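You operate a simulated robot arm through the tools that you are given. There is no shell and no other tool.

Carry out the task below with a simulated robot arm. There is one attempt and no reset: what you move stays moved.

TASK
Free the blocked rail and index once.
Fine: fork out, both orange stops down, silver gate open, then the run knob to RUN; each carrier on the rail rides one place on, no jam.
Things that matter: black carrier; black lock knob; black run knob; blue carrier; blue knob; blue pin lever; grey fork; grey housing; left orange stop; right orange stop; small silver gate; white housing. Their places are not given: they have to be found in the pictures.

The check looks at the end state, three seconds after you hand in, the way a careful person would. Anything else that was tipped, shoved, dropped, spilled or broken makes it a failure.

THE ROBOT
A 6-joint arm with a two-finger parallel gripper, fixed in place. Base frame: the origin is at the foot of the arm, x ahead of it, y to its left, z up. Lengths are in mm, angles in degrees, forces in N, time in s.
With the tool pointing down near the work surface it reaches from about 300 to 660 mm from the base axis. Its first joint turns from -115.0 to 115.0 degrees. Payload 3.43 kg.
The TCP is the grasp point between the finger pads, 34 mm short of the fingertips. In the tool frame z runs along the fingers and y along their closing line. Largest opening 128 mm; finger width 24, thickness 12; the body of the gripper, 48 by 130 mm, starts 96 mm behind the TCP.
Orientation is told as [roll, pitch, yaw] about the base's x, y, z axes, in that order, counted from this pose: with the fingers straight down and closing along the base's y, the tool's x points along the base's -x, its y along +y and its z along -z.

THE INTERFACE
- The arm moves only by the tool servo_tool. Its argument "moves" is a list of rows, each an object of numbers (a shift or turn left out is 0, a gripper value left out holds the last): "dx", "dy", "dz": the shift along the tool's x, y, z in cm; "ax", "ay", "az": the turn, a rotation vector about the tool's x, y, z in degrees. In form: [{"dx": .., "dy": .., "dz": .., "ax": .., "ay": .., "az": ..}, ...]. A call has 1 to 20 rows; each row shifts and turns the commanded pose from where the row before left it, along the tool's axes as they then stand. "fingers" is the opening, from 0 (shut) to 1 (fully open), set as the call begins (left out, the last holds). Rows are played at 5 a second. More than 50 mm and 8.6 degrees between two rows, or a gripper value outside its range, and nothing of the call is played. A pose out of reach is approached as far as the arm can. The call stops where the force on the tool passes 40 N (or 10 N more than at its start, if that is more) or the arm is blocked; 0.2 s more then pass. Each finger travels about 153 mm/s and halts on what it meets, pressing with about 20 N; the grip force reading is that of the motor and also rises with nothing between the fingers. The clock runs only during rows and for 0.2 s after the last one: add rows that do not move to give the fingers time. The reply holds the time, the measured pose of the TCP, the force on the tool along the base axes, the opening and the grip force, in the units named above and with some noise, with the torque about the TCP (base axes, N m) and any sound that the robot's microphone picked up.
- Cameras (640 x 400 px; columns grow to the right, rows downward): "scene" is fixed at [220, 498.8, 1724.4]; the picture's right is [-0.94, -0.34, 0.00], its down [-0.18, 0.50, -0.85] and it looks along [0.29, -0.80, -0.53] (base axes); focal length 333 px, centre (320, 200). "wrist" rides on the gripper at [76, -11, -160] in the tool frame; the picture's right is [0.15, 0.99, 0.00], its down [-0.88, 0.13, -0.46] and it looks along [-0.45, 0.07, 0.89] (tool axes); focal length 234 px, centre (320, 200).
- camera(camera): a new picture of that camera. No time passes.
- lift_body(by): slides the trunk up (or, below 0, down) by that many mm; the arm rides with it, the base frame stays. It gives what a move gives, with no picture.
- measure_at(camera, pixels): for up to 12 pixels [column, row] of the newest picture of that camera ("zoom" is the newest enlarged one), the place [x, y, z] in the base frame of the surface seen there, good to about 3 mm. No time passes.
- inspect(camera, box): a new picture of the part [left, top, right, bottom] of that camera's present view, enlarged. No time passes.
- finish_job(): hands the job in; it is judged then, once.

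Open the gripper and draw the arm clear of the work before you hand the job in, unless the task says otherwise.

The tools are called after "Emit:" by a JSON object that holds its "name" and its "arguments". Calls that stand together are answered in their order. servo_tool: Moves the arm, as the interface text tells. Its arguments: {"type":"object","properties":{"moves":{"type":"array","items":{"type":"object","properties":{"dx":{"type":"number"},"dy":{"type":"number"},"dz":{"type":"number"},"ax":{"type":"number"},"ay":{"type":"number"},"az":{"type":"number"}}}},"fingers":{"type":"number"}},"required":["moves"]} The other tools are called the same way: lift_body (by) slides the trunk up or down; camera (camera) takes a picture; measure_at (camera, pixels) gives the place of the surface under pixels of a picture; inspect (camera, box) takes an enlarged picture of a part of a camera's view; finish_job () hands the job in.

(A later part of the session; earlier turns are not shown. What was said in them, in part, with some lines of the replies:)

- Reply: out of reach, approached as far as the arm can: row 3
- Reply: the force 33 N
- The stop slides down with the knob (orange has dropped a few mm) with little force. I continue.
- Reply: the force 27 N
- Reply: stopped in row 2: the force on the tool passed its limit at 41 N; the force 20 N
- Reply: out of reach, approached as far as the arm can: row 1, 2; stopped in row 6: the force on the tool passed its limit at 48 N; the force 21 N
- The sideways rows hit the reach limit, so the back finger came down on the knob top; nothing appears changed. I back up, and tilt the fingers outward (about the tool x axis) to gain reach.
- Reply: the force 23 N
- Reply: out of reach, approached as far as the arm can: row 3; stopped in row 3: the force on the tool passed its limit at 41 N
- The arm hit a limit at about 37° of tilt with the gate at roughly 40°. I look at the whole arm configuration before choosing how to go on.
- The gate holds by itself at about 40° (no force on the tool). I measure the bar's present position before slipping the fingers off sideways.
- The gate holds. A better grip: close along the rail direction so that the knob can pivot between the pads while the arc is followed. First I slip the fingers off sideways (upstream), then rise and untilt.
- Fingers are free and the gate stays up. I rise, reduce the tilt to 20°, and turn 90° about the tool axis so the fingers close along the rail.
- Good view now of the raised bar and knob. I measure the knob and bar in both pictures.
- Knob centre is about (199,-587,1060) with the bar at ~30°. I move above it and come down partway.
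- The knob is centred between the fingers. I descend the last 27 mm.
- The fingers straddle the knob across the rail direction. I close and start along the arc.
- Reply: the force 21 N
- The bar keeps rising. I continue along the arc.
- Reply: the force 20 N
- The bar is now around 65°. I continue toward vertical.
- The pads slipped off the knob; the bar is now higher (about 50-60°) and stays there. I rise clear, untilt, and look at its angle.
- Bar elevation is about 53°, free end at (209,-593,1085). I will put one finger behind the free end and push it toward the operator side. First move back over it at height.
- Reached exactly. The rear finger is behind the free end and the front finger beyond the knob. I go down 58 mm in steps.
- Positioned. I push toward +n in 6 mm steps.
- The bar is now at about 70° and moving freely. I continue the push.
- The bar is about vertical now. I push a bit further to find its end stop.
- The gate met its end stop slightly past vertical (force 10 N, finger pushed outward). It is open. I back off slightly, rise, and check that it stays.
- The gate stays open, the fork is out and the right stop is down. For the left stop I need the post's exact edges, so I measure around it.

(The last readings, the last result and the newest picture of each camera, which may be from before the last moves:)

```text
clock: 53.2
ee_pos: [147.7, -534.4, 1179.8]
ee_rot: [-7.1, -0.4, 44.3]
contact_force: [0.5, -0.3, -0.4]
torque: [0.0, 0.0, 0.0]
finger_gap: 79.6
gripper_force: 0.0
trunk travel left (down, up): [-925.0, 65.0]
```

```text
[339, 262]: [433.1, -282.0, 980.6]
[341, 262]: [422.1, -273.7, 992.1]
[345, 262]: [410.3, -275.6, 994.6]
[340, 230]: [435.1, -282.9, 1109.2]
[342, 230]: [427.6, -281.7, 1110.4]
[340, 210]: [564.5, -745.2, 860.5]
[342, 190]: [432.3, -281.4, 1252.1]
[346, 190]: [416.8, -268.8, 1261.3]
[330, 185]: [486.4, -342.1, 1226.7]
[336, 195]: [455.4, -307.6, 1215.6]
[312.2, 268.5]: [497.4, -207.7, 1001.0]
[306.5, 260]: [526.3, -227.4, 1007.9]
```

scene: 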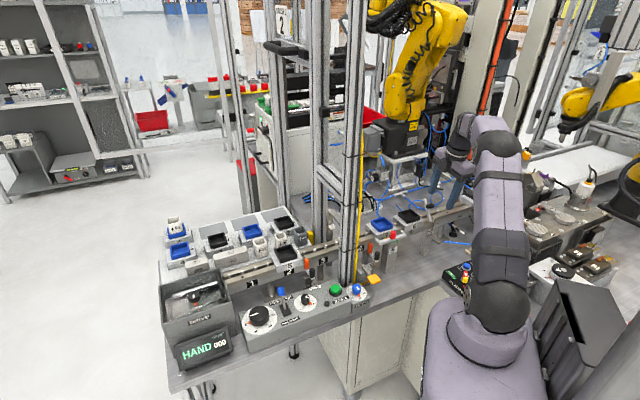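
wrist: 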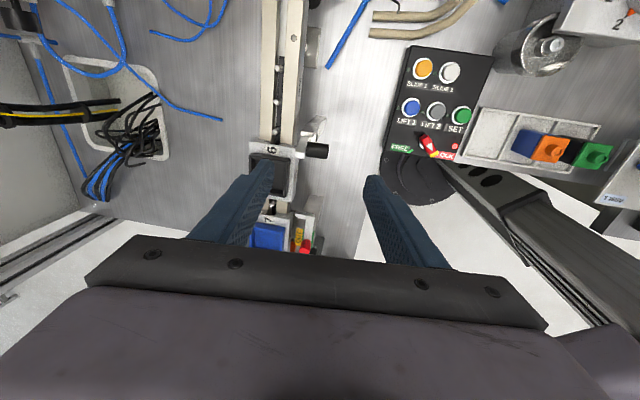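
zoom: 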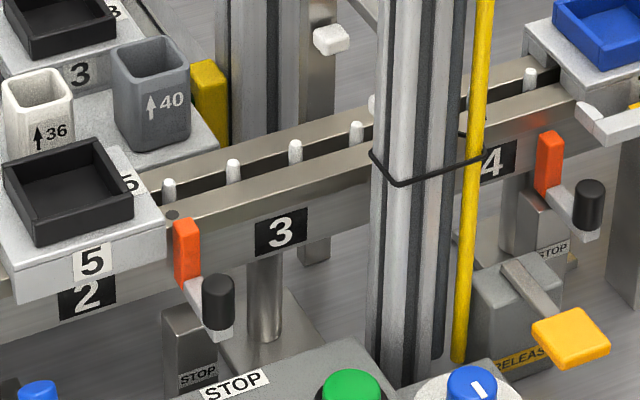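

The post's near edge is 100 mm from the left stop along the rail. I first travel clear: upstream along the rail, then toward the operator side, then turn back to closing along the rail.

Emit:
{"name": "servo_tool", "arguments": {"moves": [{"ax": -7.1}, {"dx": -4.1}, {"dx": -4.1}, {"dx": -4.1}, {"dx": -4.1}, {"dx": -4.1}, {"dy": 3}, {"dy": 3}, {"dy": 3}, {"dy": 3}, {"dy": 3}, {}], "fingers": 0.0}}

Emit:
{"name": "servo_tool", "arguments": {"moves": [{"az": 8.2}, {"az": 8.2}, {"az": 8.2}, {"az": 8.2}, {"az": 8.2}, {"az": 8.2}, {"az": 8.2}, {"az": 8.2}, {"az": 8.2}, {"az": 8.2}, {"az": 8.2}, {}]}}

Emit:
{"name": "camera", "arguments": {"camera": "scene"}}

Emit:
{"name": "camera", "arguments": {"camera": "wrist"}}

```text
clock: 55.8
ee_pos: [189.7, -282.7, 1179.6]
ee_rot: [0.1, -0.4, 44.3]
contact_force: [0.5, 0.2, 0.7]
torque: [0.05, 0.0, 0.0]
finger_gap: 0.1
gripper_force: 19.9
trunk travel left (down, up): [-925.0, 65.0]
```

```text
clock: 58.4
ee_pos: [190.5, -285.1, 1180.7]
ee_rot: [0.4, 0.0, -46.0]
contact_force: [-0.8, -0.5, 0.3]
torque: [0.03, -0.01, -0.04]
finger_gap: 0.0
gripper_force: 19.6
trunk travel left (down, up): [-925.0, 65.0]
```

```text
taken
```

scene: 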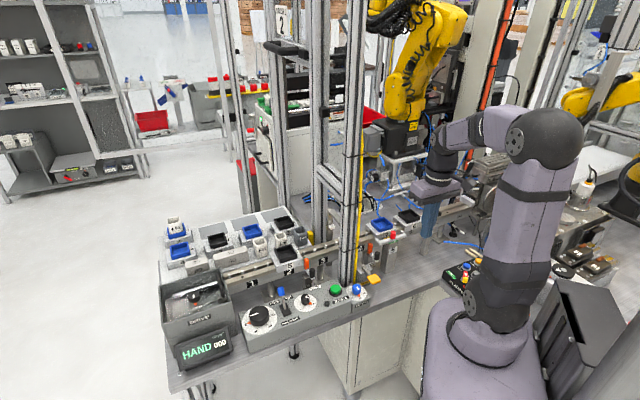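

```text
taken
```

wrist: 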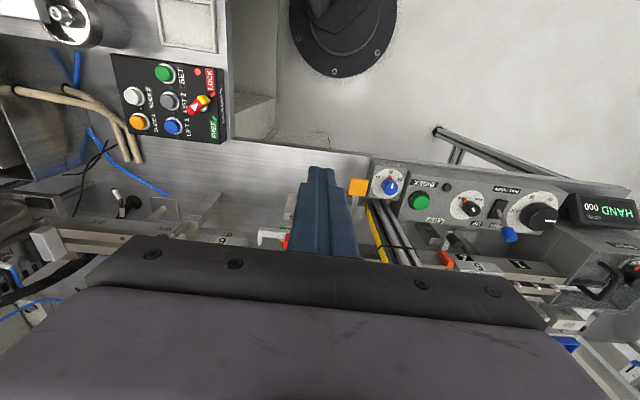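

I measure the arm's own links to learn how they lie relative to the TCP.

Emit:
{"name": "measure_at", "arguments": {"camera": "scene", "pixels": [[435, 190], [440, 165], [438, 148], [450, 132], [470, 127], [495, 130], [545, 135], [530, 180], [515, 230], [430, 220], [462, 130], [432, 165]]}}

Emit:
{"name": "inspect", "arguments": {"camera": "scene", "box": [390, 90, 600, 240]}}

```text
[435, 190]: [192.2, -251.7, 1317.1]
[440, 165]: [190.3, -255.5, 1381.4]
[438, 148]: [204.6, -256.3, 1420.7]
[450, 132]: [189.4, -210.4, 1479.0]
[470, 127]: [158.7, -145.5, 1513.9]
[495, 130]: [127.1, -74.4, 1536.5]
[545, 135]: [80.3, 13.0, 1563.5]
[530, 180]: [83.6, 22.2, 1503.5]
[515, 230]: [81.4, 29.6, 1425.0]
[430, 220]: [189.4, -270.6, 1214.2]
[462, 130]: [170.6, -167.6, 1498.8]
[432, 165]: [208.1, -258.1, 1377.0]
```

```text
2.67 times, centred on (495, 165) of scene
```

zoom: 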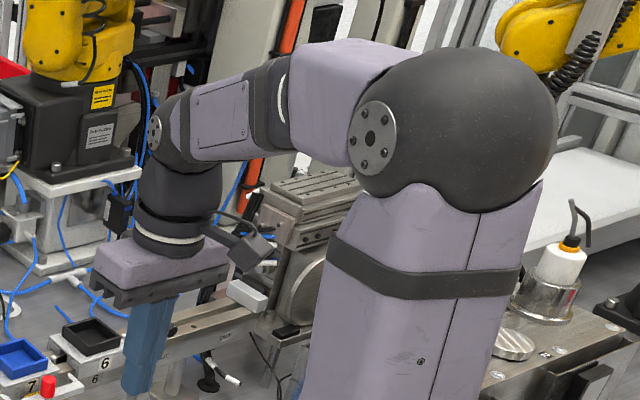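

The forearm lies in the radial plane above the TCP, with no large lateral offset, so the reach beside the post has some 30 mm clearance. I travel along the rail direction on the operator side to opposite the left stop.

Emit:
{"name": "servo_tool", "arguments": {"moves": [{"dy": 4}, {"dy": 4}, {"dy": 4}, {"dy": 4}, {"dy": 4}, {"dy": 4}, {"dy": 4.2}, {"dx": -3}, {"dx": -3}, {}]}}

Emit:
{"name": "camera", "arguments": {"camera": "wrist"}}

Emit:
{"name": "camera", "arguments": {"camera": "scene"}}

Emit:
{"name": "inspect", "arguments": {"camera": "wrist", "box": [200, 60, 480, 235]}}

```text
clock: 60.6
ee_pos: [433.8, -130.5, 1182.8]
ee_rot: [0.4, -0.1, -45.9]
contact_force: [-0.3, -0.3, 0.1]
torque: [0.0, -0.02, 0.03]
finger_gap: 0.3
gripper_force: 20.0
trunk travel left (down, up): [-925.0, 65.0]
```

```text
taken
```

wrist: 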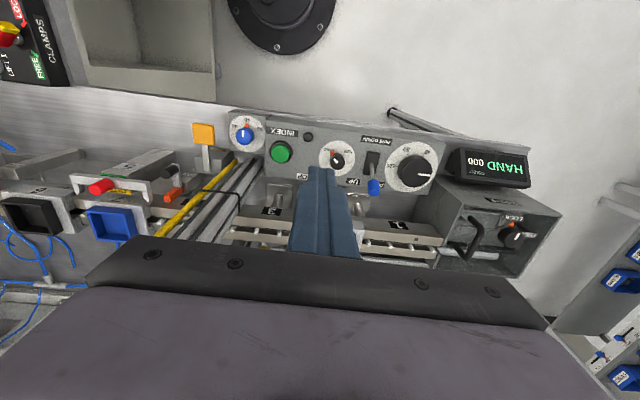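

```text
taken
```

scene: 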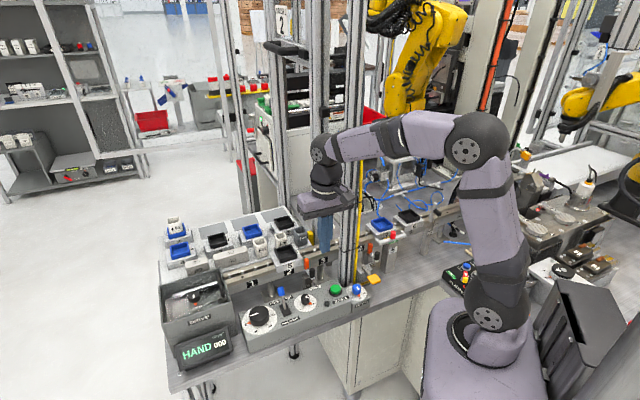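

```text
2.29 times, centred on (340, 148) of wrist
```

zoom: 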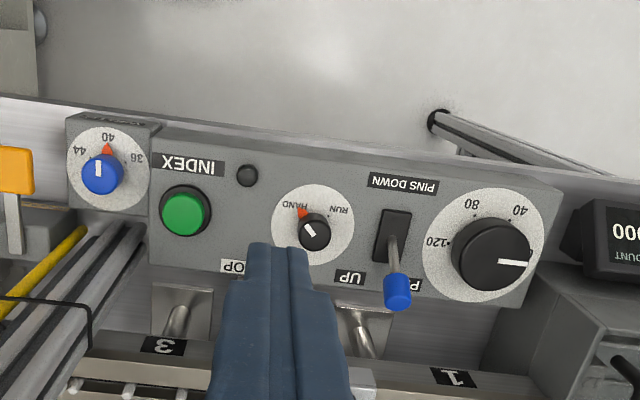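

The dial view is useful: pointer at HAND (upper left), RUN to the upper right, so it needs clockwise turning from above. Now I move over the left stop knob and lower partly.

Emit:
{"name": "servo_tool", "arguments": {"moves": [{"dx": -3}, {"dx": -3}, {"dx": -3.5}, {"dz": 4}, {"dz": 4}, {}]}}

Emit:
{"name": "camera", "arguments": {"camera": "wrist"}}

Emit:
{"name": "inspect", "arguments": {"camera": "scene", "box": [270, 170, 390, 295]}}

Emit:
{"name": "inspect", "arguments": {"camera": "wrist", "box": [240, 100, 400, 235]}}

```text
clock: 62.0
ee_pos: [502.3, -197.8, 1101.8]
ee_rot: [0.4, 0.0, -45.9]
contact_force: [-0.8, -0.2, 0.2]
torque: [-0.03, -0.02, -0.03]
finger_gap: 0.0
gripper_force: 20.1
trunk travel left (down, up): [-925.0, 65.0]
```

```text
taken
```

wrist: 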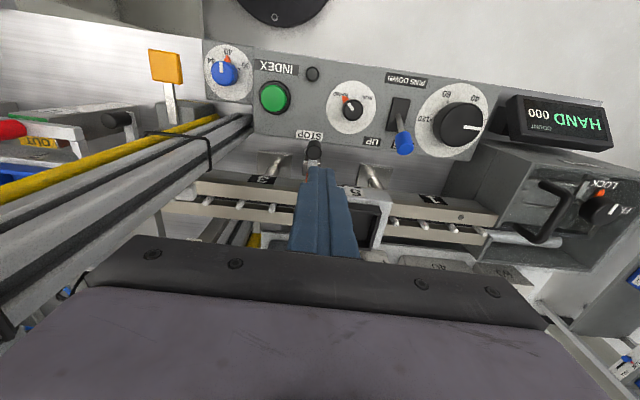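

```text
3.20 times, centred on (330, 232) of scene
```

zoom: 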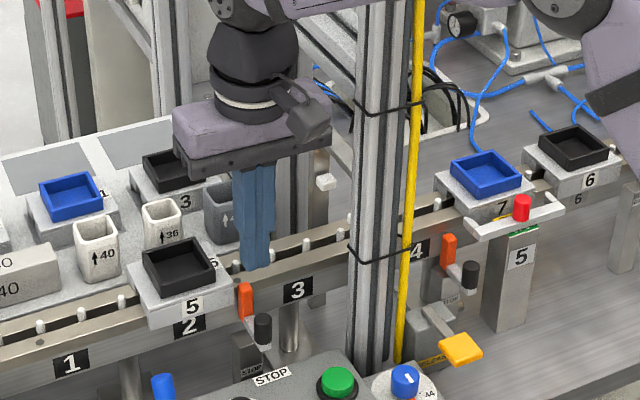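

```text
2.96 times, centred on (320, 168) of wrist
```

zoom: 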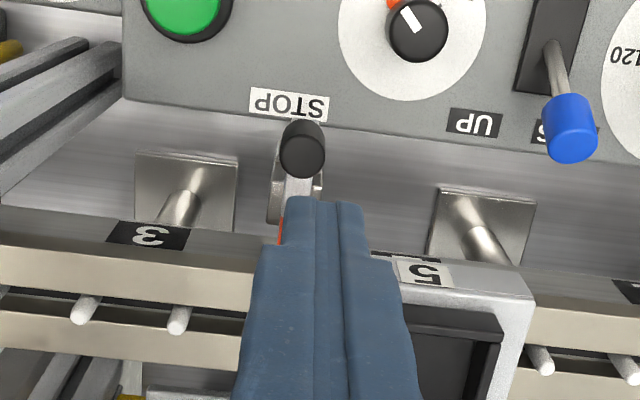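

I measure the left stop knob, orange tab and carrier 5 edge in this picture.

Emit:
{"name": "measure_at", "arguments": {"camera": "wrist", "pixels": [[314, 150], [310, 150], [318, 150], [314, 155], [314, 146], [306, 178], [305, 172], [350, 188], [350, 103], [356, 103]]}}

```text
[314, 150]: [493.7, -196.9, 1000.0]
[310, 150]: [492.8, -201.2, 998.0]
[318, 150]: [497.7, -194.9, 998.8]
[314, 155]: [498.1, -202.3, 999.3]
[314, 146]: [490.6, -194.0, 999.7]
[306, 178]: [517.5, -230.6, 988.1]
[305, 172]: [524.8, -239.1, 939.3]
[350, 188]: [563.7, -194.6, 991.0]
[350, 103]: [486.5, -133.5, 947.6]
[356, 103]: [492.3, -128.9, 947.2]
```

Knob centre is (494.5,-198.5), top 1000. I adjust and descend to just above it, then press.

Emit:
{"name": "servo_tool", "arguments": {"moves": [{"dx": 0.4, "dy": -0.3}, {"dz": 3}, {"dz": 2.8}, {}]}}

Emit:
{"name": "servo_tool", "arguments": {"moves": [{"dz": 0.4}, {"dz": 0.4}, {"dz": 0.4}, {"dz": 0.4}, {"dz": 0.4}, {"dz": 0.4}, {}]}}

Emit:
{"name": "inspect", "arguments": {"camera": "scene", "box": [280, 240, 340, 290]}}

```text
clock: 63.0
ee_pos: [496.5, -196.3, 1044.9]
ee_rot: [0.3, 0.0, -45.9]
contact_force: [0.5, -0.1, 0.0]
torque: [0.04, 0.0, -0.01]
finger_gap: 0.1
gripper_force: 19.8
trunk travel left (down, up): [-925.0, 65.0]
```

```text
clock: 64.6
ee_pos: [497.1, -197.1, 1019.9]
ee_rot: [0.5, 0.0, -45.9]
contact_force: [-0.2, -0.8, 0.9]
torque: [-0.05, 0.03, 0.02]
finger_gap: 0.0
gripper_force: 20.3
trunk travel left (down, up): [-925.0, 65.0]
```

```text
8.00 times, centred on (310, 265) of scene
```

zoom: 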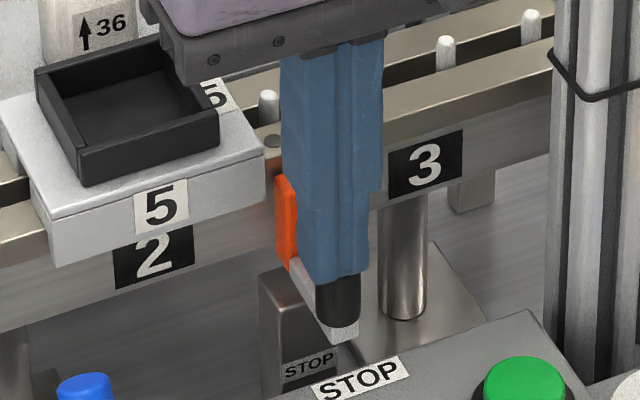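

The stop moves down with the fingers. I press until seated.

Emit:
{"name": "servo_tool", "arguments": {"moves": [{"dz": 0.4}, {"dz": 0.3}, {"dz": 0.3}, {"dz": 0.2}, {"dz": 0.15}]}}

Emit:
{"name": "servo_tool", "arguments": {"moves": [{"dz": -2}, {"dz": -4}, {"dz": -4}, {}]}}

Emit:
{"name": "inspect", "arguments": {"camera": "scene", "box": [280, 240, 340, 290]}}

Emit:
{"name": "camera", "arguments": {"camera": "wrist"}}

Emit:
{"name": "inspect", "arguments": {"camera": "wrist", "box": [240, 60, 440, 200]}}

```text
clock: 65.8
ee_pos: [497.7, -197.7, 1010.2]
ee_rot: [0.6, -0.5, -45.8]
contact_force: [1.7, 2.8, 33.3]
torque: [0.1, 0.14, 0.02]
finger_gap: 0.0
gripper_force: 20.0
trunk travel left (down, up): [-925.0, 65.0]
```

```text
clock: 66.8
ee_pos: [495.3, -198.0, 1107.0]
ee_rot: [0.3, 0.1, -45.9]
contact_force: [-0.3, -0.5, -0.7]
torque: [0.0, 0.04, 0.03]
finger_gap: 0.0
gripper_force: 19.8
trunk travel left (down, up): [-925.0, 65.0]
```

```text
8.00 times, centred on (310, 265) of scene
```

zoom: 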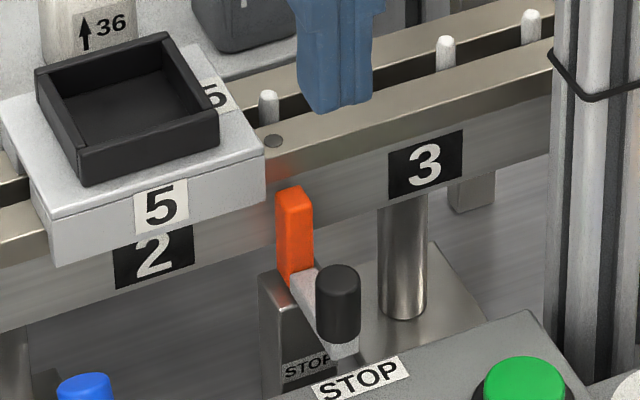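

```text
taken
```

wrist: 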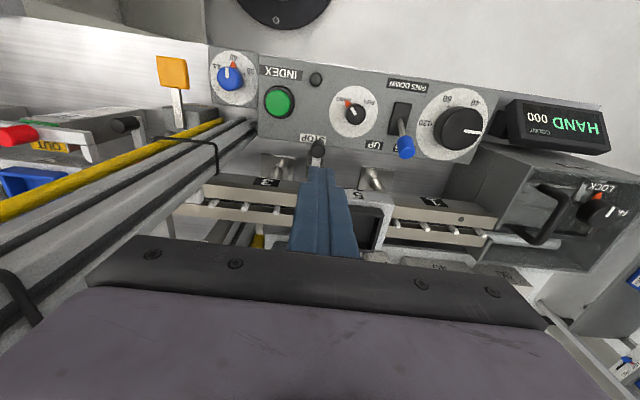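

```text
2.86 times, centred on (340, 130) of wrist
```

zoom: 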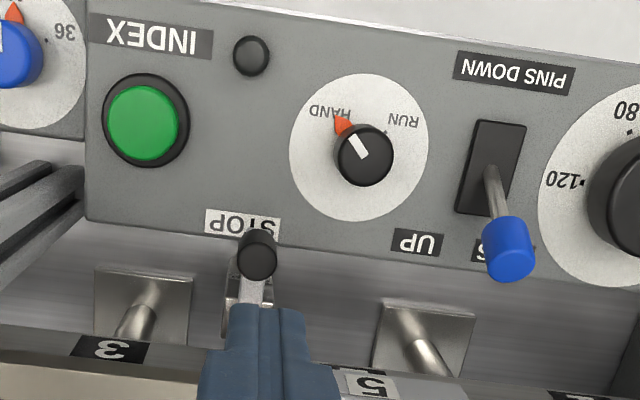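

Left stop is down. Now the run knob near (491,-133,948). I move over it and turn the tool back by -85° so that a +80° clockwise turn is available.

Emit:
{"name": "servo_tool", "arguments": {"moves": [{"dx": 2.5}, {"dx": 2.5}, {"dy": 4.2}, {"az": -8.5}, {"az": -8.5}, {"az": -8.5}, {"az": -8.5}, {"az": -8.5}, {"az": -8.5}, {"az": -8.5}, {"az": -8.5}, {"az": -8.5}, {"az": -8.5}, {}], "fingers": 0.35}}

Emit:
{"name": "camera", "arguments": {"camera": "wrist"}}

Emit:
{"name": "inspect", "arguments": {"camera": "wrist", "box": [220, 60, 420, 200]}}

Emit:
{"name": "camera", "arguments": {"camera": "scene"}}

Emit:
{"name": "inspect", "arguments": {"camera": "scene", "box": [270, 250, 360, 320]}}

```text
clock: 69.8
ee_pos: [491.1, -132.9, 1108.3]
ee_rot: [0.0, -0.4, 39.2]
contact_force: [0.2, 0.0, 0.0]
torque: [0.01, -0.01, -0.01]
finger_gap: 44.7
gripper_force: 0.0
trunk travel left (down, up): [-925.0, 65.0]
```

```text
taken
```

wrist: 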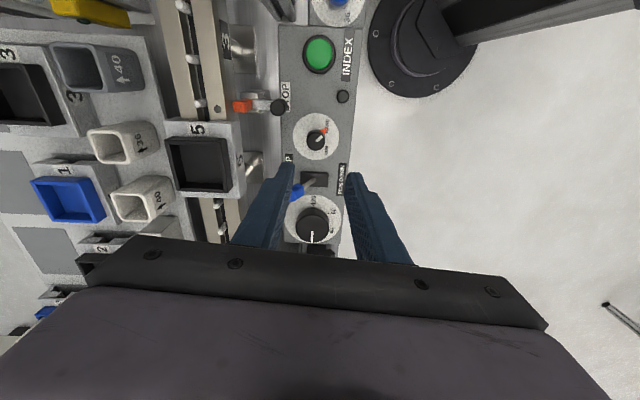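

```text
2.86 times, centred on (320, 130) of wrist
```

zoom: 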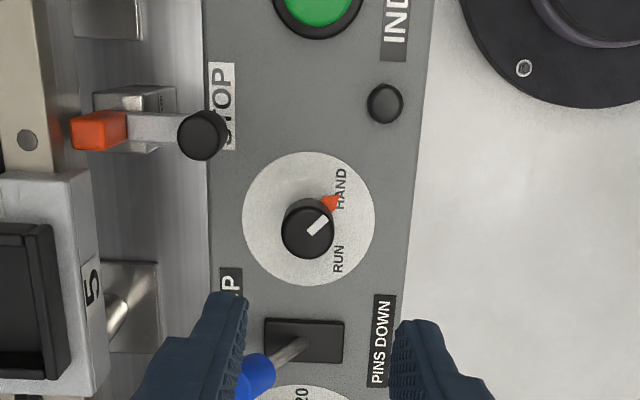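

```text
taken
```

scene: 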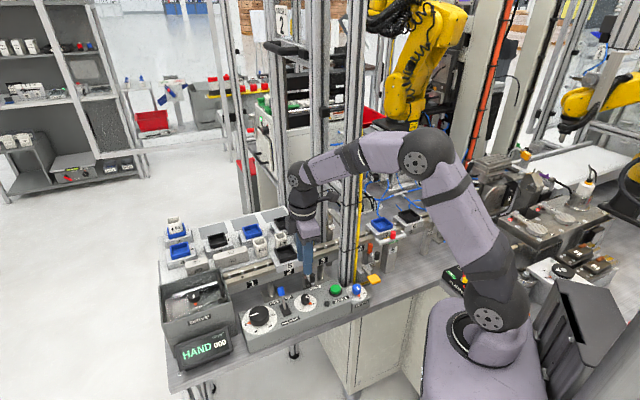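

```text
5.71 times, centred on (315, 285) of scene
```

zoom: 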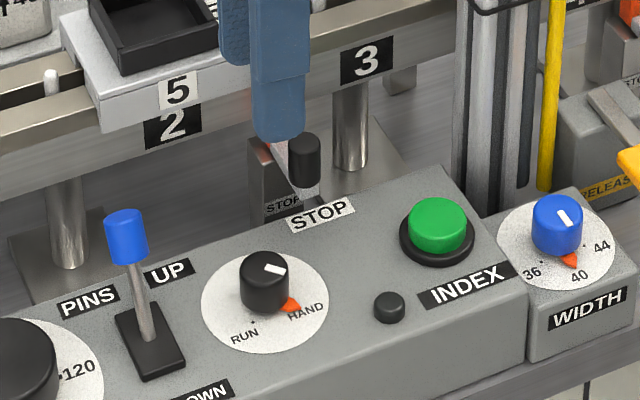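

I measure the knob centre, dial plane, pointer and RUN mark.

Emit:
{"name": "measure_at", "arguments": {"camera": "wrist", "pixels": [[315.5, 140.5], [312, 140], [319, 140], [315.5, 136], [315.5, 146], [323.5, 131.5], [300, 135], [338, 140], [321, 158], [318, 114], [298, 188], [295, 193]]}}

Emit:
{"name": "measure_at", "arguments": {"camera": "scene", "pixels": [[303.3, 306.4], [309.75, 303], [306, 297], [303, 297], [309, 297], [313, 306], [295, 302], [306, 309], [281, 291]]}}

```text
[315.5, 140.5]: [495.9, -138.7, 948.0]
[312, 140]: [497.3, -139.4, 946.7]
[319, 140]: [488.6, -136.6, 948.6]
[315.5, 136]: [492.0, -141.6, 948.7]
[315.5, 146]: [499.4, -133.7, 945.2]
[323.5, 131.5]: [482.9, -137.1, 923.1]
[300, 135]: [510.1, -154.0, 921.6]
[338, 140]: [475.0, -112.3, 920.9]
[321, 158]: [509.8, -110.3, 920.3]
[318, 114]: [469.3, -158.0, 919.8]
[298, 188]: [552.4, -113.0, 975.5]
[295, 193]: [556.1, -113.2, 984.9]
```

```text
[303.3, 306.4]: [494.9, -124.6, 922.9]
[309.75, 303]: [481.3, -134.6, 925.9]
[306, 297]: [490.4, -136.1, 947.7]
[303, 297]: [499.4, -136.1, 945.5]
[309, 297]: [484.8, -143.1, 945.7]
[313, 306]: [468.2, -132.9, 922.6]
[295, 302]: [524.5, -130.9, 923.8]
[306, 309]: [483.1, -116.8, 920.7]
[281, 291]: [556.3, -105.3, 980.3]
```

Knob centre is (493,-137), top 948, dial at 922; the pointer stands at about 165° and RUN at about 78° (base angles), so I need about +88° about the tool axis. I come down around the knob.

Emit:
{"name": "servo_tool", "arguments": {"moves": [{"dx": 0.14, "dy": -0.46}, {"dz": 4}, {"dz": 4}, {"dz": 4}, {"dz": 1.2}, {}]}}

Emit:
{"name": "camera", "arguments": {"camera": "wrist"}}

Emit:
{"name": "inspect", "arguments": {"camera": "wrist", "box": [220, 90, 420, 230]}}

Emit:
{"name": "inspect", "arguments": {"camera": "scene", "box": [270, 250, 360, 320]}}

```text
clock: 71.2
ee_pos: [494.4, -136.9, 974.8]
ee_rot: [-0.1, -0.4, 39.1]
contact_force: [-0.3, 0.1, 0.0]
torque: [0.05, -0.01, 0.0]
finger_gap: 44.9
gripper_force: 0.0
trunk travel left (down, up): [-925.0, 65.0]
```

```text
taken
```

wrist: 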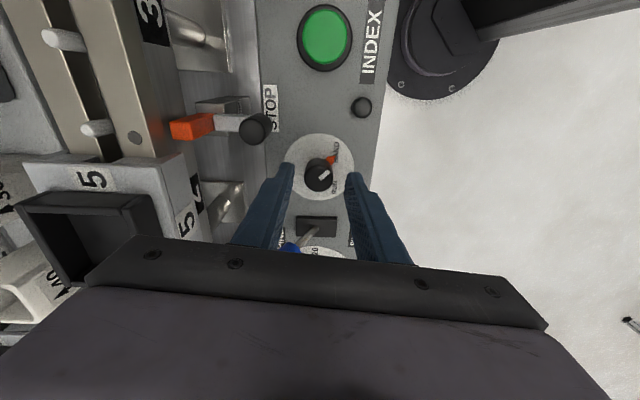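

```text
2.86 times, centred on (320, 160) of wrist
```

zoom: 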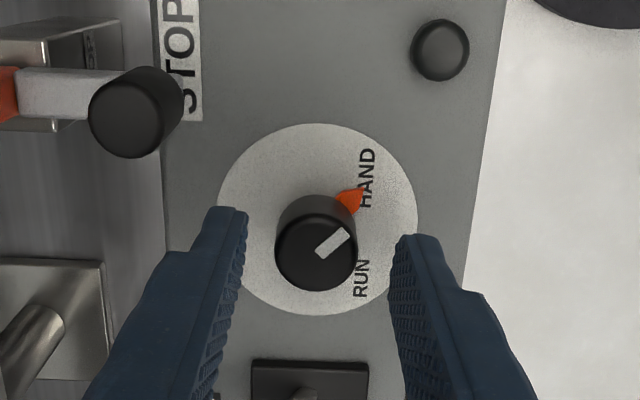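

```text
5.71 times, centred on (315, 285) of scene
```

zoom: 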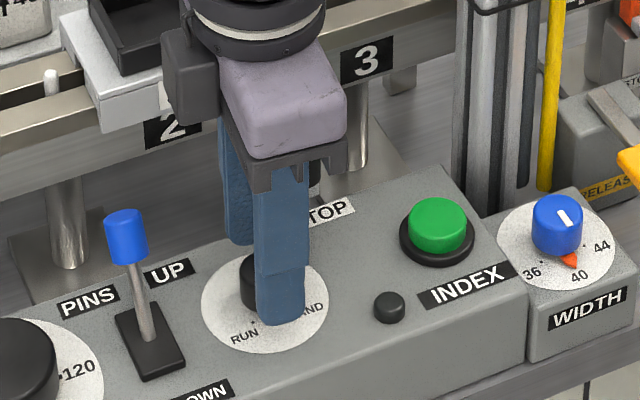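

The knob is centred. I descend another 9 mm and close.

Emit:
{"name": "servo_tool", "arguments": {"moves": [{"dz": 0.5}, {"dz": 0.4}, {}]}}

Emit:
{"name": "servo_tool", "arguments": {"moves": [{}, {}, {}], "fingers": 0.05}}

```text
clock: 72.0
ee_pos: [494.8, -138.1, 966.3]
ee_rot: [0.0, -0.3, 39.2]
contact_force: [0.4, 0.1, -0.4]
torque: [0.05, -0.01, -0.02]
finger_gap: 44.8
gripper_force: 0.0
trunk travel left (down, up): [-925.0, 65.0]
```

```text
clock: 72.8
ee_pos: [496.3, -138.4, 965.3]
ee_rot: [0.0, -0.5, 39.1]
contact_force: [2.7, -4.7, 0.5]
torque: [0.06, 0.06, -0.05]
finger_gap: 25.3
gripper_force: 45.2
trunk travel left (down, up): [-925.0, 65.0]
```

Gripped at 25 mm. Everything upstream was verified (fork OUT, both stops down, gate open), so I turn the knob clockwise in steps.

Emit:
{"name": "servo_tool", "arguments": {"moves": [{"az": 8}, {"az": 8}, {"az": 8}, {"az": 8}, {"az": 8}, {}]}}

Emit:
{"name": "inspect", "arguments": {"camera": "wrist", "box": [220, 90, 420, 230]}}

Emit:
{"name": "inspect", "arguments": {"camera": "scene", "box": [160, 200, 480, 380]}}

```text
clock: 74.2
ee_pos: [495.3, -136.9, 966.7]
ee_rot: [0.3, -0.3, -1.0]
contact_force: [4.5, -4.8, 0.3]
torque: [-0.58, -1.11, -0.02]
finger_gap: 25.1
gripper_force: 44.6
trunk travel left (down, up): [-925.0, 65.0]
```

```text
2.86 times, centred on (320, 160) of wrist
```

zoom: 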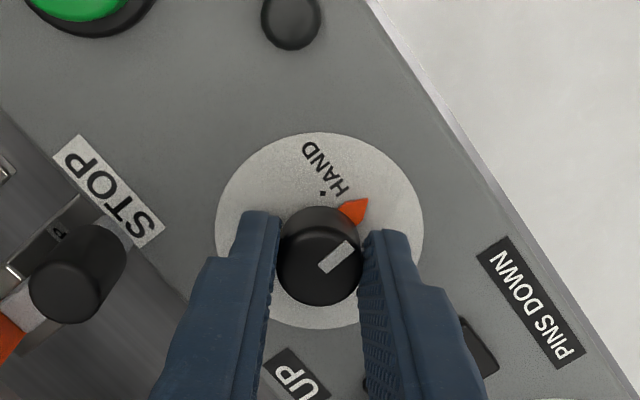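

```text
2.00 times, centred on (320, 290) of scene
```

zoom: 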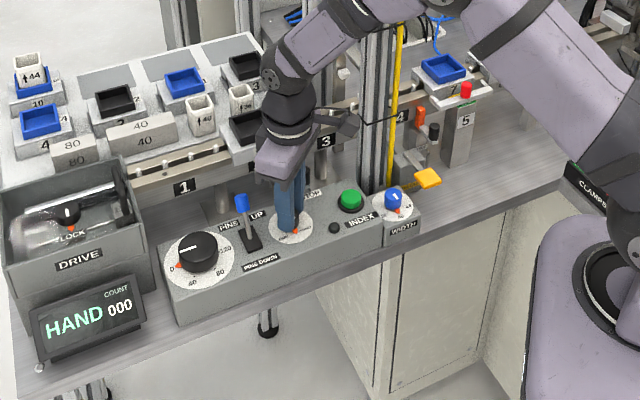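

The pointer follows and is partway between HAND and RUN; the display still says HAND. I continue.

Emit:
{"name": "servo_tool", "arguments": {"moves": [{"az": 8}, {"az": 8}, {"az": 8}, {}]}}

Emit:
{"name": "inspect", "arguments": {"camera": "wrist", "box": [220, 90, 420, 230]}}

Emit:
{"name": "inspect", "arguments": {"camera": "scene", "box": [160, 200, 480, 380]}}

```text
clock: 75.2
ee_pos: [495.0, -138.4, 965.0]
ee_rot: [0.4, -0.2, -24.9]
contact_force: [5.9, -4.8, 3.7]
torque: [-0.75, -0.69, 0.0]
finger_gap: 25.7
gripper_force: 44.6
trunk travel left (down, up): [-925.0, 65.0]
```

```text
2.86 times, centred on (320, 160) of wrist
```

zoom: 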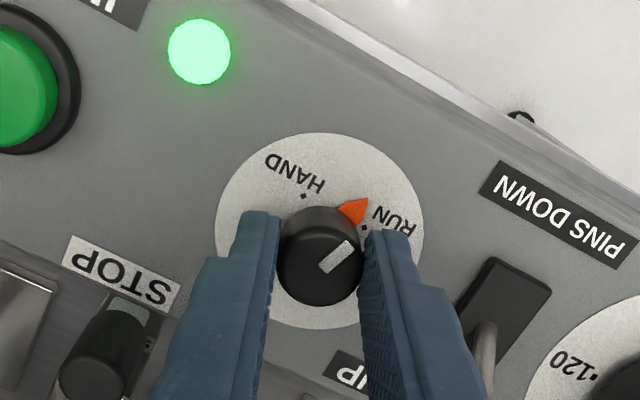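

```text
2.00 times, centred on (320, 290) of scene
```

zoom: 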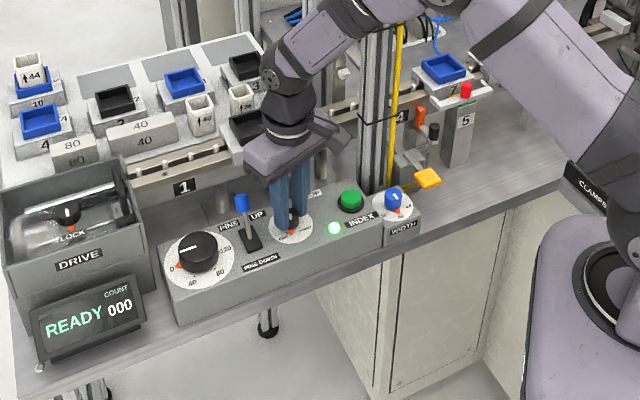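

The display now says READY and a light came on. The pointer still has about 25° to the RUN dot; I turn the rest.

Emit:
{"name": "servo_tool", "arguments": {"moves": [{"az": 8}, {"az": 8}, {"az": 8}, {}]}}

Emit:
{"name": "inspect", "arguments": {"camera": "wrist", "box": [220, 90, 420, 230]}}

Emit:
{"name": "inspect", "arguments": {"camera": "scene", "box": [160, 200, 480, 380]}}

```text
clock: 76.2
ee_pos: [495.7, -136.5, 967.2]
ee_rot: [0.4, -0.1, -49.0]
contact_force: [8.4, -2.5, 1.0]
torque: [-0.86, -0.59, 0.0]
finger_gap: 25.6
gripper_force: 45.1
trunk travel left (down, up): [-925.0, 65.0]
```

```text
2.86 times, centred on (320, 160) of wrist
```

zoom: 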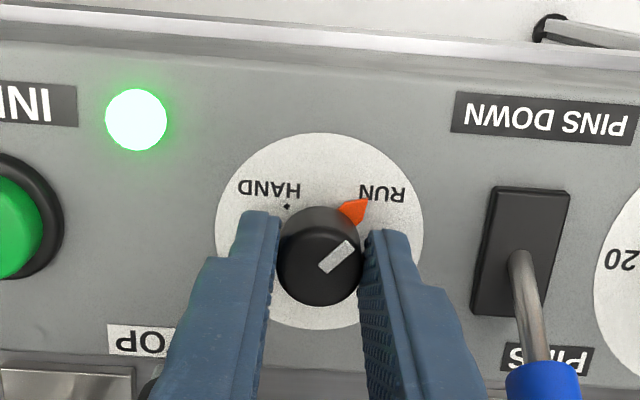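

```text
2.00 times, centred on (320, 290) of scene
```

zoom: 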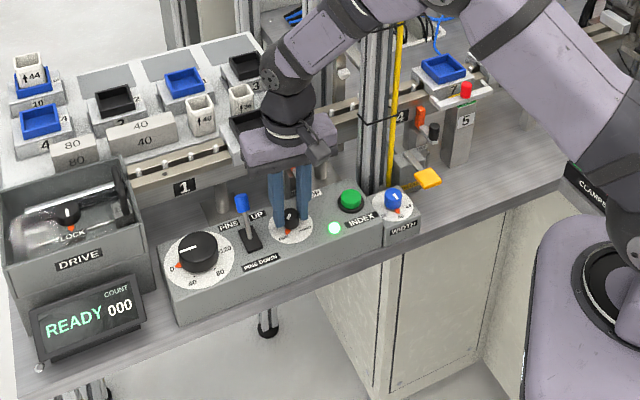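

The pointer is at RUN. I release, rise, and check the carriers and display.

Emit:
{"name": "servo_tool", "arguments": {"moves": [{}, {}], "fingers": 0.4}}

Emit:
{"name": "servo_tool", "arguments": {"moves": [{"dz": -3}, {"dz": -4}, {"dz": -4}, {"dz": -3}, {}]}}

Emit:
{"name": "camera", "arguments": {"camera": "scene"}}

Emit:
{"name": "inspect", "arguments": {"camera": "scene", "box": [160, 200, 480, 380]}}

Emit:
{"name": "camera", "arguments": {"camera": "wrist"}}

Emit:
{"name": "inspect", "arguments": {"camera": "wrist", "box": [180, 60, 460, 235]}}

```text
clock: 76.8
ee_pos: [493.2, -136.0, 966.4]
ee_rot: [0.3, 0.2, -48.9]
contact_force: [0.5, -0.1, 0.2]
torque: [-0.01, 0.01, -0.01]
finger_gap: 51.0
gripper_force: 0.1
trunk travel left (down, up): [-925.0, 65.0]
```

```text
clock: 78.0
ee_pos: [492.6, -139.6, 1104.6]
ee_rot: [0.3, 0.0, -48.9]
contact_force: [-1.5, -0.1, 0.1]
torque: [-0.03, 0.02, -0.03]
finger_gap: 50.9
gripper_force: 0.1
trunk travel left (down, up): [-925.0, 65.0]
```

```text
taken
```

scene: 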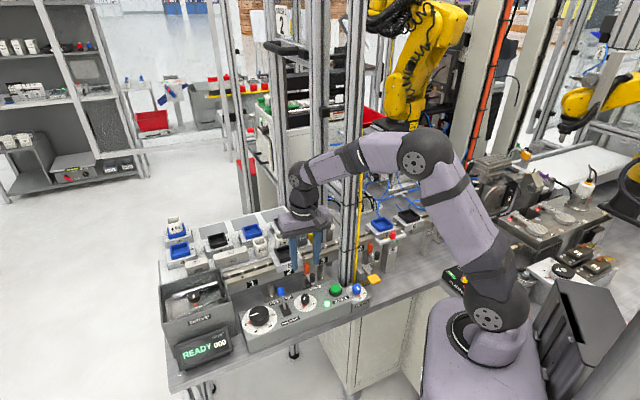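

```text
2.00 times, centred on (320, 290) of scene
```

zoom: 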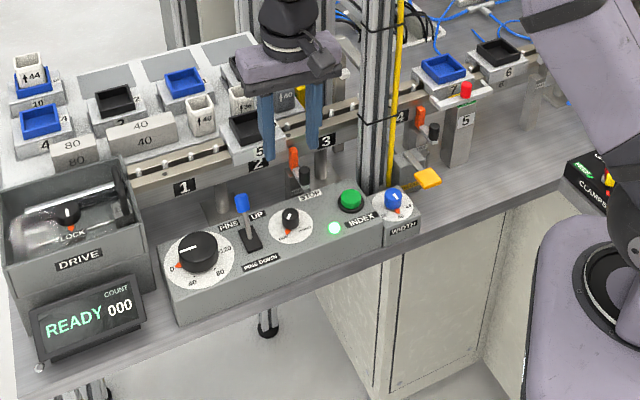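

```text
taken
```

wrist: 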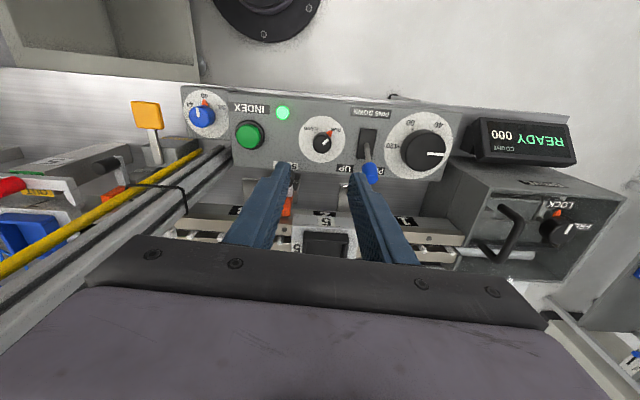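

```text
2.29 times, centred on (320, 148) of wrist
```

zoom: 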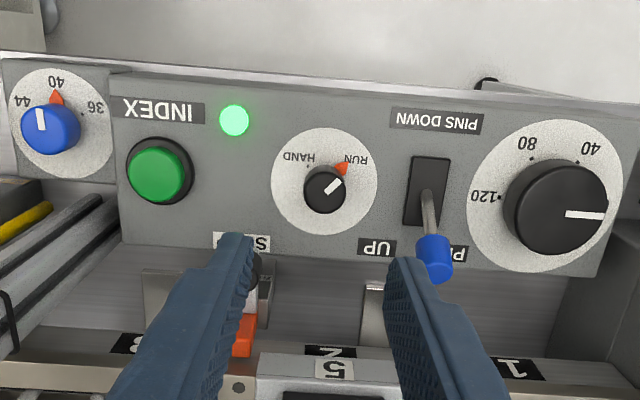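

READY, count 000, nothing moves by itself, so the green INDEX button must be pressed once. I measure the button first.

Emit:
{"name": "measure_at", "arguments": {"camera": "wrist", "pixels": [[249, 135], [244, 135], [254, 135], [249, 130], [249, 141], [283, 112], [262, 140]]}}

Emit:
{"name": "measure_at", "arguments": {"camera": "scene", "pixels": [[336, 290], [332, 290], [340, 290], [336, 287], [336, 293]]}}

Emit:
{"name": "inspect", "arguments": {"camera": "scene", "box": [350, 180, 480, 260]}}

Emit:
{"name": "inspect", "arguments": {"camera": "scene", "box": [150, 200, 310, 300]}}

```text
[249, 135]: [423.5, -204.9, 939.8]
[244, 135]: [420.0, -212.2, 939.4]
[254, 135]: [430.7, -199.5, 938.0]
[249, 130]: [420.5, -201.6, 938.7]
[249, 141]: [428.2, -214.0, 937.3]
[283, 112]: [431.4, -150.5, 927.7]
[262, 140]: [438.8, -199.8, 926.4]
```

```text
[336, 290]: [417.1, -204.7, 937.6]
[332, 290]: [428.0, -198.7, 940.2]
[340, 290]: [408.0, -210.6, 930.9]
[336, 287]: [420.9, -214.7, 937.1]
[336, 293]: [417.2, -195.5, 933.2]
```

```text
4.92 times, centred on (415, 220) of scene
```

zoom: 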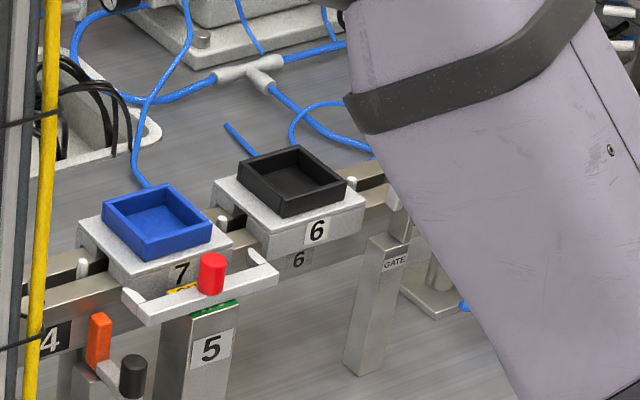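

```text
4.00 times, centred on (230, 250) of scene
```

zoom: 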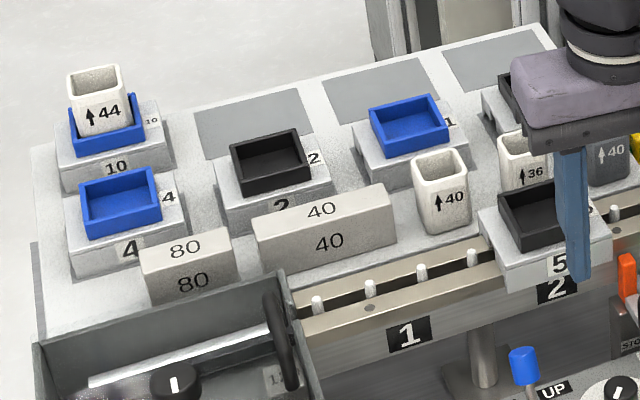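

Button centre is (421,-206,939). I tilt the fingers 15° so that the wrist leans away from the post, close them, and move opposite the button.

Emit:
{"name": "servo_tool", "arguments": {"moves": [{"az": -2.9}, {"dx": 4}, {"ay": -7.5}, {"ay": -7.5}, {"dy": -3.3}, {"dy": -3.3}, {"dy": -3.17}, {}], "fingers": 0.0}}

Emit:
{"name": "camera", "arguments": {"camera": "scene"}}

Emit:
{"name": "camera", "arguments": {"camera": "wrist"}}

```text
clock: 79.8
ee_pos: [395.4, -179.2, 1106.5]
ee_rot: [0.3, -14.9, -45.9]
contact_force: [1.2, -0.1, 1.0]
torque: [-0.04, 0.02, -0.04]
finger_gap: 0.0
gripper_force: 19.4
trunk travel left (down, up): [-925.0, 65.0]
```

```text
taken
```

scene: 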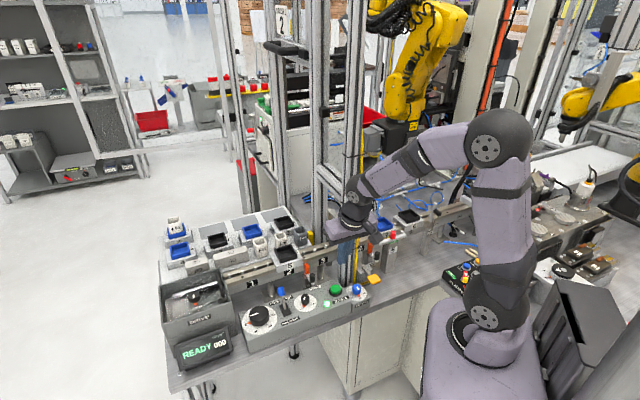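

```text
taken
```

wrist: 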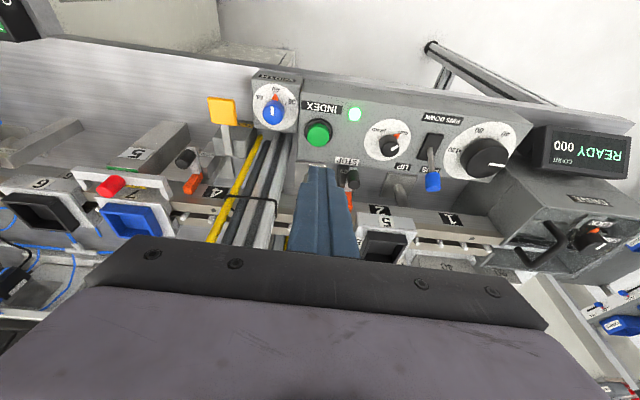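

I move in over the button and descend to just above it.

Emit:
{"name": "servo_tool", "arguments": {"moves": [{"dx": -1.65, "dz": 0.44}, {"dx": -1.65, "dz": 0.44}, {"dx": 1.0, "dz": 3.8}, {"dx": 1.0, "dz": 3.8}, {"dx": 1.0, "dz": 3.8}, {}]}}

Emit:
{"name": "inspect", "arguments": {"camera": "scene", "box": [290, 230, 380, 310]}}

Emit:
{"name": "inspect", "arguments": {"camera": "wrist", "box": [220, 90, 420, 230]}}

```text
clock: 81.2
ee_pos: [419.2, -199.2, 985.5]
ee_rot: [0.4, -14.9, -46.1]
contact_force: [-0.7, -0.3, 0.2]
torque: [0.01, -0.05, 0.01]
finger_gap: 0.0
gripper_force: 20.2
trunk travel left (down, up): [-925.0, 65.0]
```

```text
5.00 times, centred on (335, 270) of scene
```

zoom: 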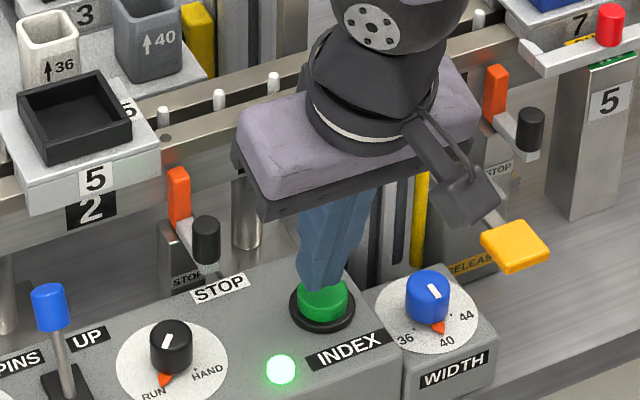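

```text
2.86 times, centred on (320, 160) of wrist
```

zoom: 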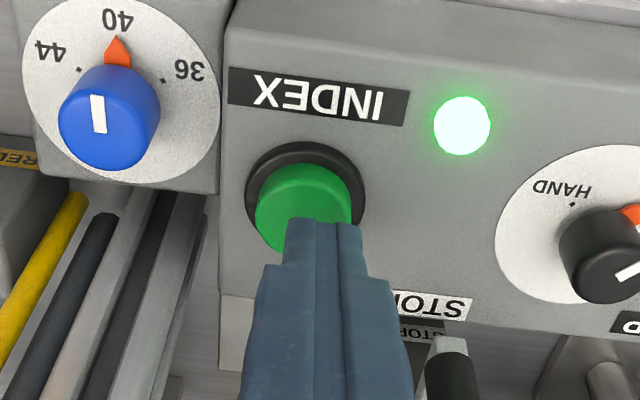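

The tip is over the green button. I press down gently in small steps.

Emit:
{"name": "servo_tool", "arguments": {"moves": [{"dx": 0.21, "dz": 0.77}, {"dx": 0.08, "dz": 0.29}, {"dx": 0.08, "dz": 0.29}]}}

Emit:
{"name": "inspect", "arguments": {"camera": "scene", "box": [160, 200, 480, 380]}}

```text
clock: 82.0
ee_pos: [420.1, -200.9, 972.4]
ee_rot: [0.4, -15.0, -46.0]
contact_force: [0.4, 0.0, -1.0]
torque: [0.0, 0.0, 0.02]
finger_gap: 0.1
gripper_force: 20.4
trunk travel left (down, up): [-925.0, 65.0]
```

```text
2.00 times, centred on (320, 290) of scene
```

zoom: 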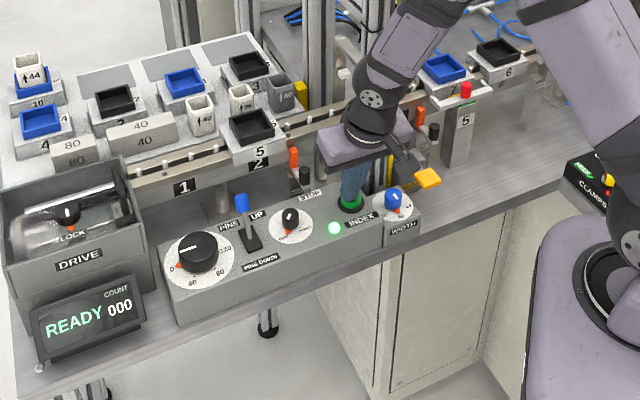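

No contact force yet. I continue down in 2 mm steps.

Emit:
{"name": "servo_tool", "arguments": {"moves": [{"dx": 0.05, "dz": 0.19}, {"dx": 0.05, "dz": 0.19}]}}

```text
clock: 82.6
ee_pos: [419.8, -201.2, 969.9]
ee_rot: [0.4, -15.0, -46.2]
contact_force: [0.1, 0.6, 1.8]
torque: [0.02, 0.01, 0.0]
finger_gap: 0.0
gripper_force: 20.2
trunk travel left (down, up): [-925.0, 65.0]
```

Slight contact. I press another few mm.

Emit:
{"name": "servo_tool", "arguments": {"moves": [{"dx": 0.05, "dz": 0.19}, {"dx": 0.05, "dz": 0.19}]}}

Emit:
{"name": "inspect", "arguments": {"camera": "scene", "box": [160, 200, 480, 380]}}

```text
clock: 83.2
ee_pos: [420.2, -201.4, 966.6]
ee_rot: [0.4, -14.9, -46.1]
contact_force: [-0.5, 1.7, 4.3]
torque: [0.07, 0.01, 0.0]
finger_gap: 0.0
gripper_force: 19.6
trunk travel left (down, up): [-925.0, 65.0]
heard: click
```

```text
2.00 times, centred on (320, 290) of scene
```

zoom: 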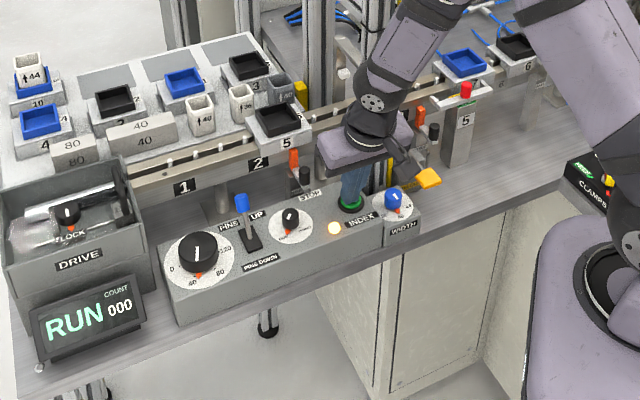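

Click heard; the machine is running and the carriers are moving. I lift off the button at once.

Emit:
{"name": "servo_tool", "arguments": {"moves": [{"dx": -0.26, "dz": -0.97}, {"dx": -0.5, "dz": -1.9}, {"dx": -0.8, "dz": -2.9}, {}, {}, {}, {}]}}

Emit:
{"name": "camera", "arguments": {"camera": "scene"}}

Emit:
{"name": "inspect", "arguments": {"camera": "scene", "box": [160, 180, 480, 380]}}

```text
clock: 84.8
ee_pos: [420.1, -203.9, 1025.9]
ee_rot: [0.4, -15.0, -46.0]
contact_force: [-0.1, -0.2, 0.4]
torque: [-0.03, 0.01, 0.01]
finger_gap: 0.2
gripper_force: 20.0
trunk travel left (down, up): [-925.0, 65.0]
```

```text
taken
```

scene: 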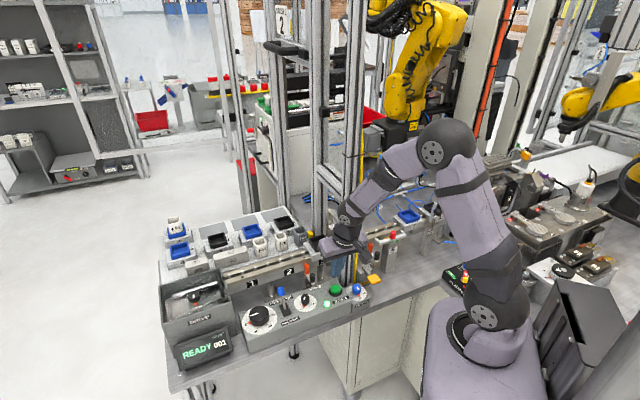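

```text
2.00 times, centred on (320, 280) of scene
```

zoom: 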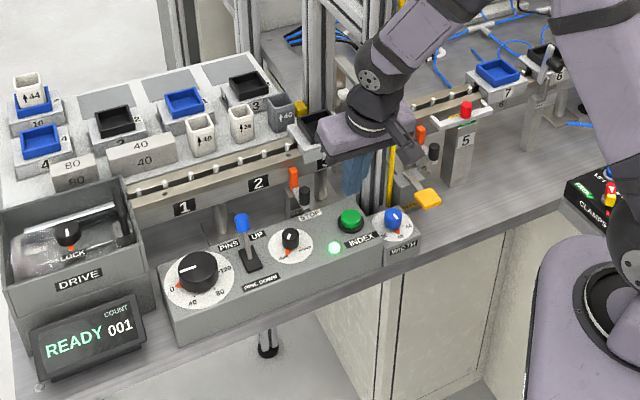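

READY, count 001: one index done. I draw the arm away toward the operator side and up, open the gripper, and verify.

Emit:
{"name": "servo_tool", "arguments": {"moves": [{"dx": 2.9, "dz": -0.8}, {"dx": 2.9, "dz": -0.8}, {"dz": -4}, {"dz": -4}, {"ay": 7.5}, {"ay": 7.5}, {"dz": -4}, {"dz": -4}, {"dz": -4}, {}], "fingers": 0.0}}

Emit:
{"name": "servo_tool", "arguments": {"moves": [{"dz": -4}, {"dx": 2}, {"dx": 2}, {}, {}], "fingers": 0.5}}

Emit:
{"name": "camera", "arguments": {"camera": "scene"}}

Emit:
{"name": "inspect", "arguments": {"camera": "scene", "box": [160, 200, 320, 300]}}

Emit:
{"name": "inspect", "arguments": {"camera": "scene", "box": [240, 230, 400, 330]}}

Emit:
{"name": "inspect", "arguments": {"camera": "scene", "box": [350, 180, 510, 280]}}

Emit:
{"name": "camera", "arguments": {"camera": "wrist"}}

```text
clock: 87.0
ee_pos: [363.0, -143.6, 1222.7]
ee_rot: [0.3, 0.1, -45.9]
contact_force: [0.1, -0.2, -0.9]
torque: [0.03, 0.05, 0.0]
finger_gap: 0.0
gripper_force: 19.7
trunk travel left (down, up): [-925.0, 65.0]
```

```text
clock: 88.2
ee_pos: [335.7, -113.7, 1263.0]
ee_rot: [0.5, -0.1, -46.0]
contact_force: [0.7, -0.7, 0.1]
torque: [0.01, -0.01, -0.01]
finger_gap: 64.0
gripper_force: 0.0
trunk travel left (down, up): [-925.0, 65.0]
```

```text
taken
```

scene: 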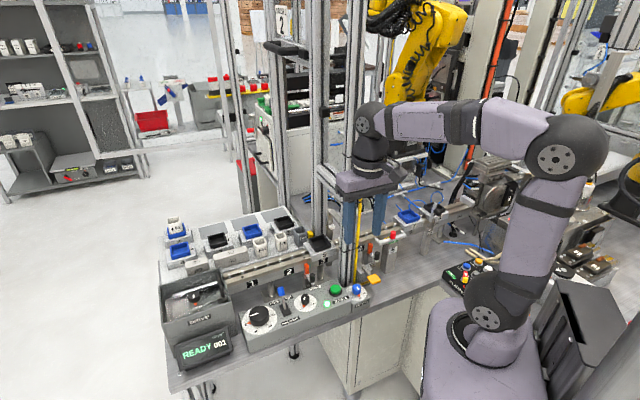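

```text
4.00 times, centred on (240, 250) of scene
```

zoom: 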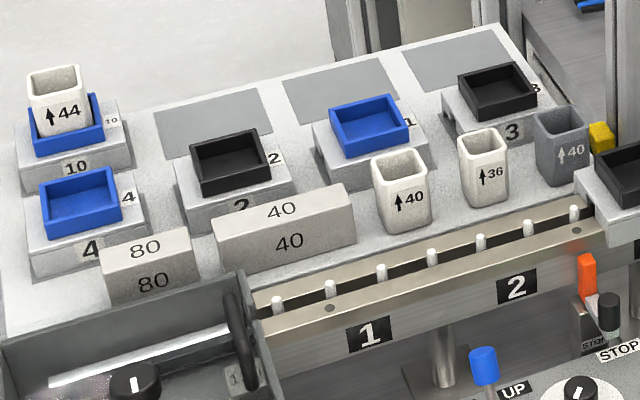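

```text
4.00 times, centred on (320, 280) of scene
```

zoom: 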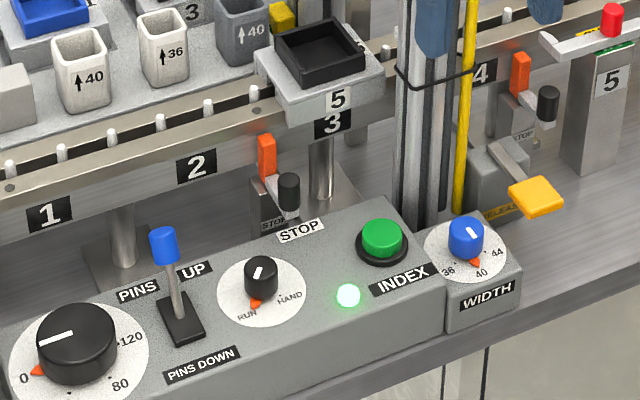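

```text
4.00 times, centred on (430, 230) of scene
```

zoom: 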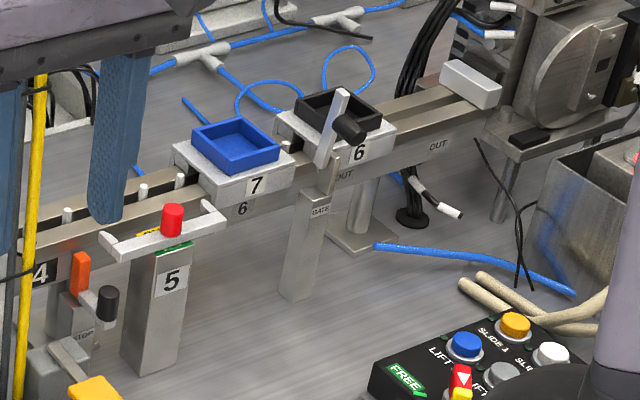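

```text
taken
```

wrist: 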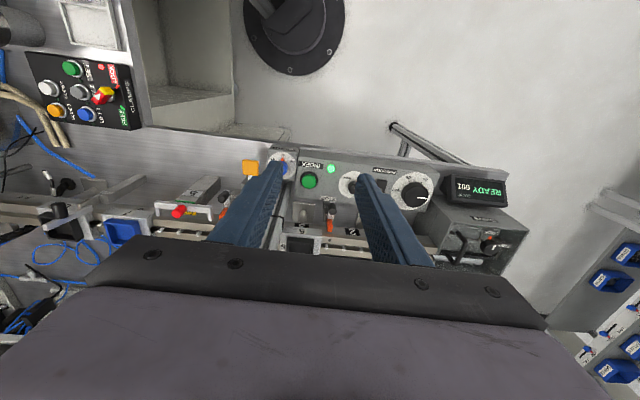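

The job looks complete. Carrier 5 is at place 3, blue carrier 7 at place 6, and carrier 6 at the first OUT place. The display shows READY 001. The fork is out, both stops are down, the gate is open and the knob is at RUN. The arm is clear with the gripper open, so I hand in.

Emit:
{"name": "finish_job", "arguments": {}}

```text
The job is handed in.
```

The rail is free and has indexed once, with no jam. The display reads READY and the count went from 000 to 001.

- **Fork:** pulled out to its end stop, with the OUT label showing.
- **Orange stops:** both pressed down until seated, and both stayed down.
- **Silver gate:** swung up to its end stop, just past vertical, and it holds there.
- **Run knob:** turned from HAND to RUN. That only brought up READY, so I pressed the green INDEX button once to make the index.
- **Carriers:** black carrier 5 went from place 2 to 3, blue carrier 7 from 5 to 6, and black carrier 6 from 6 to OUT.

While reaching for the gate, a finger came down on top of the gate knob with about 48 N before the arm stopped. I saw no damage, and the gate worked normally afterwards. In the last pictures nothing else had been shoved or tipped. I opened the gripper and drew the arm clear before handing in.
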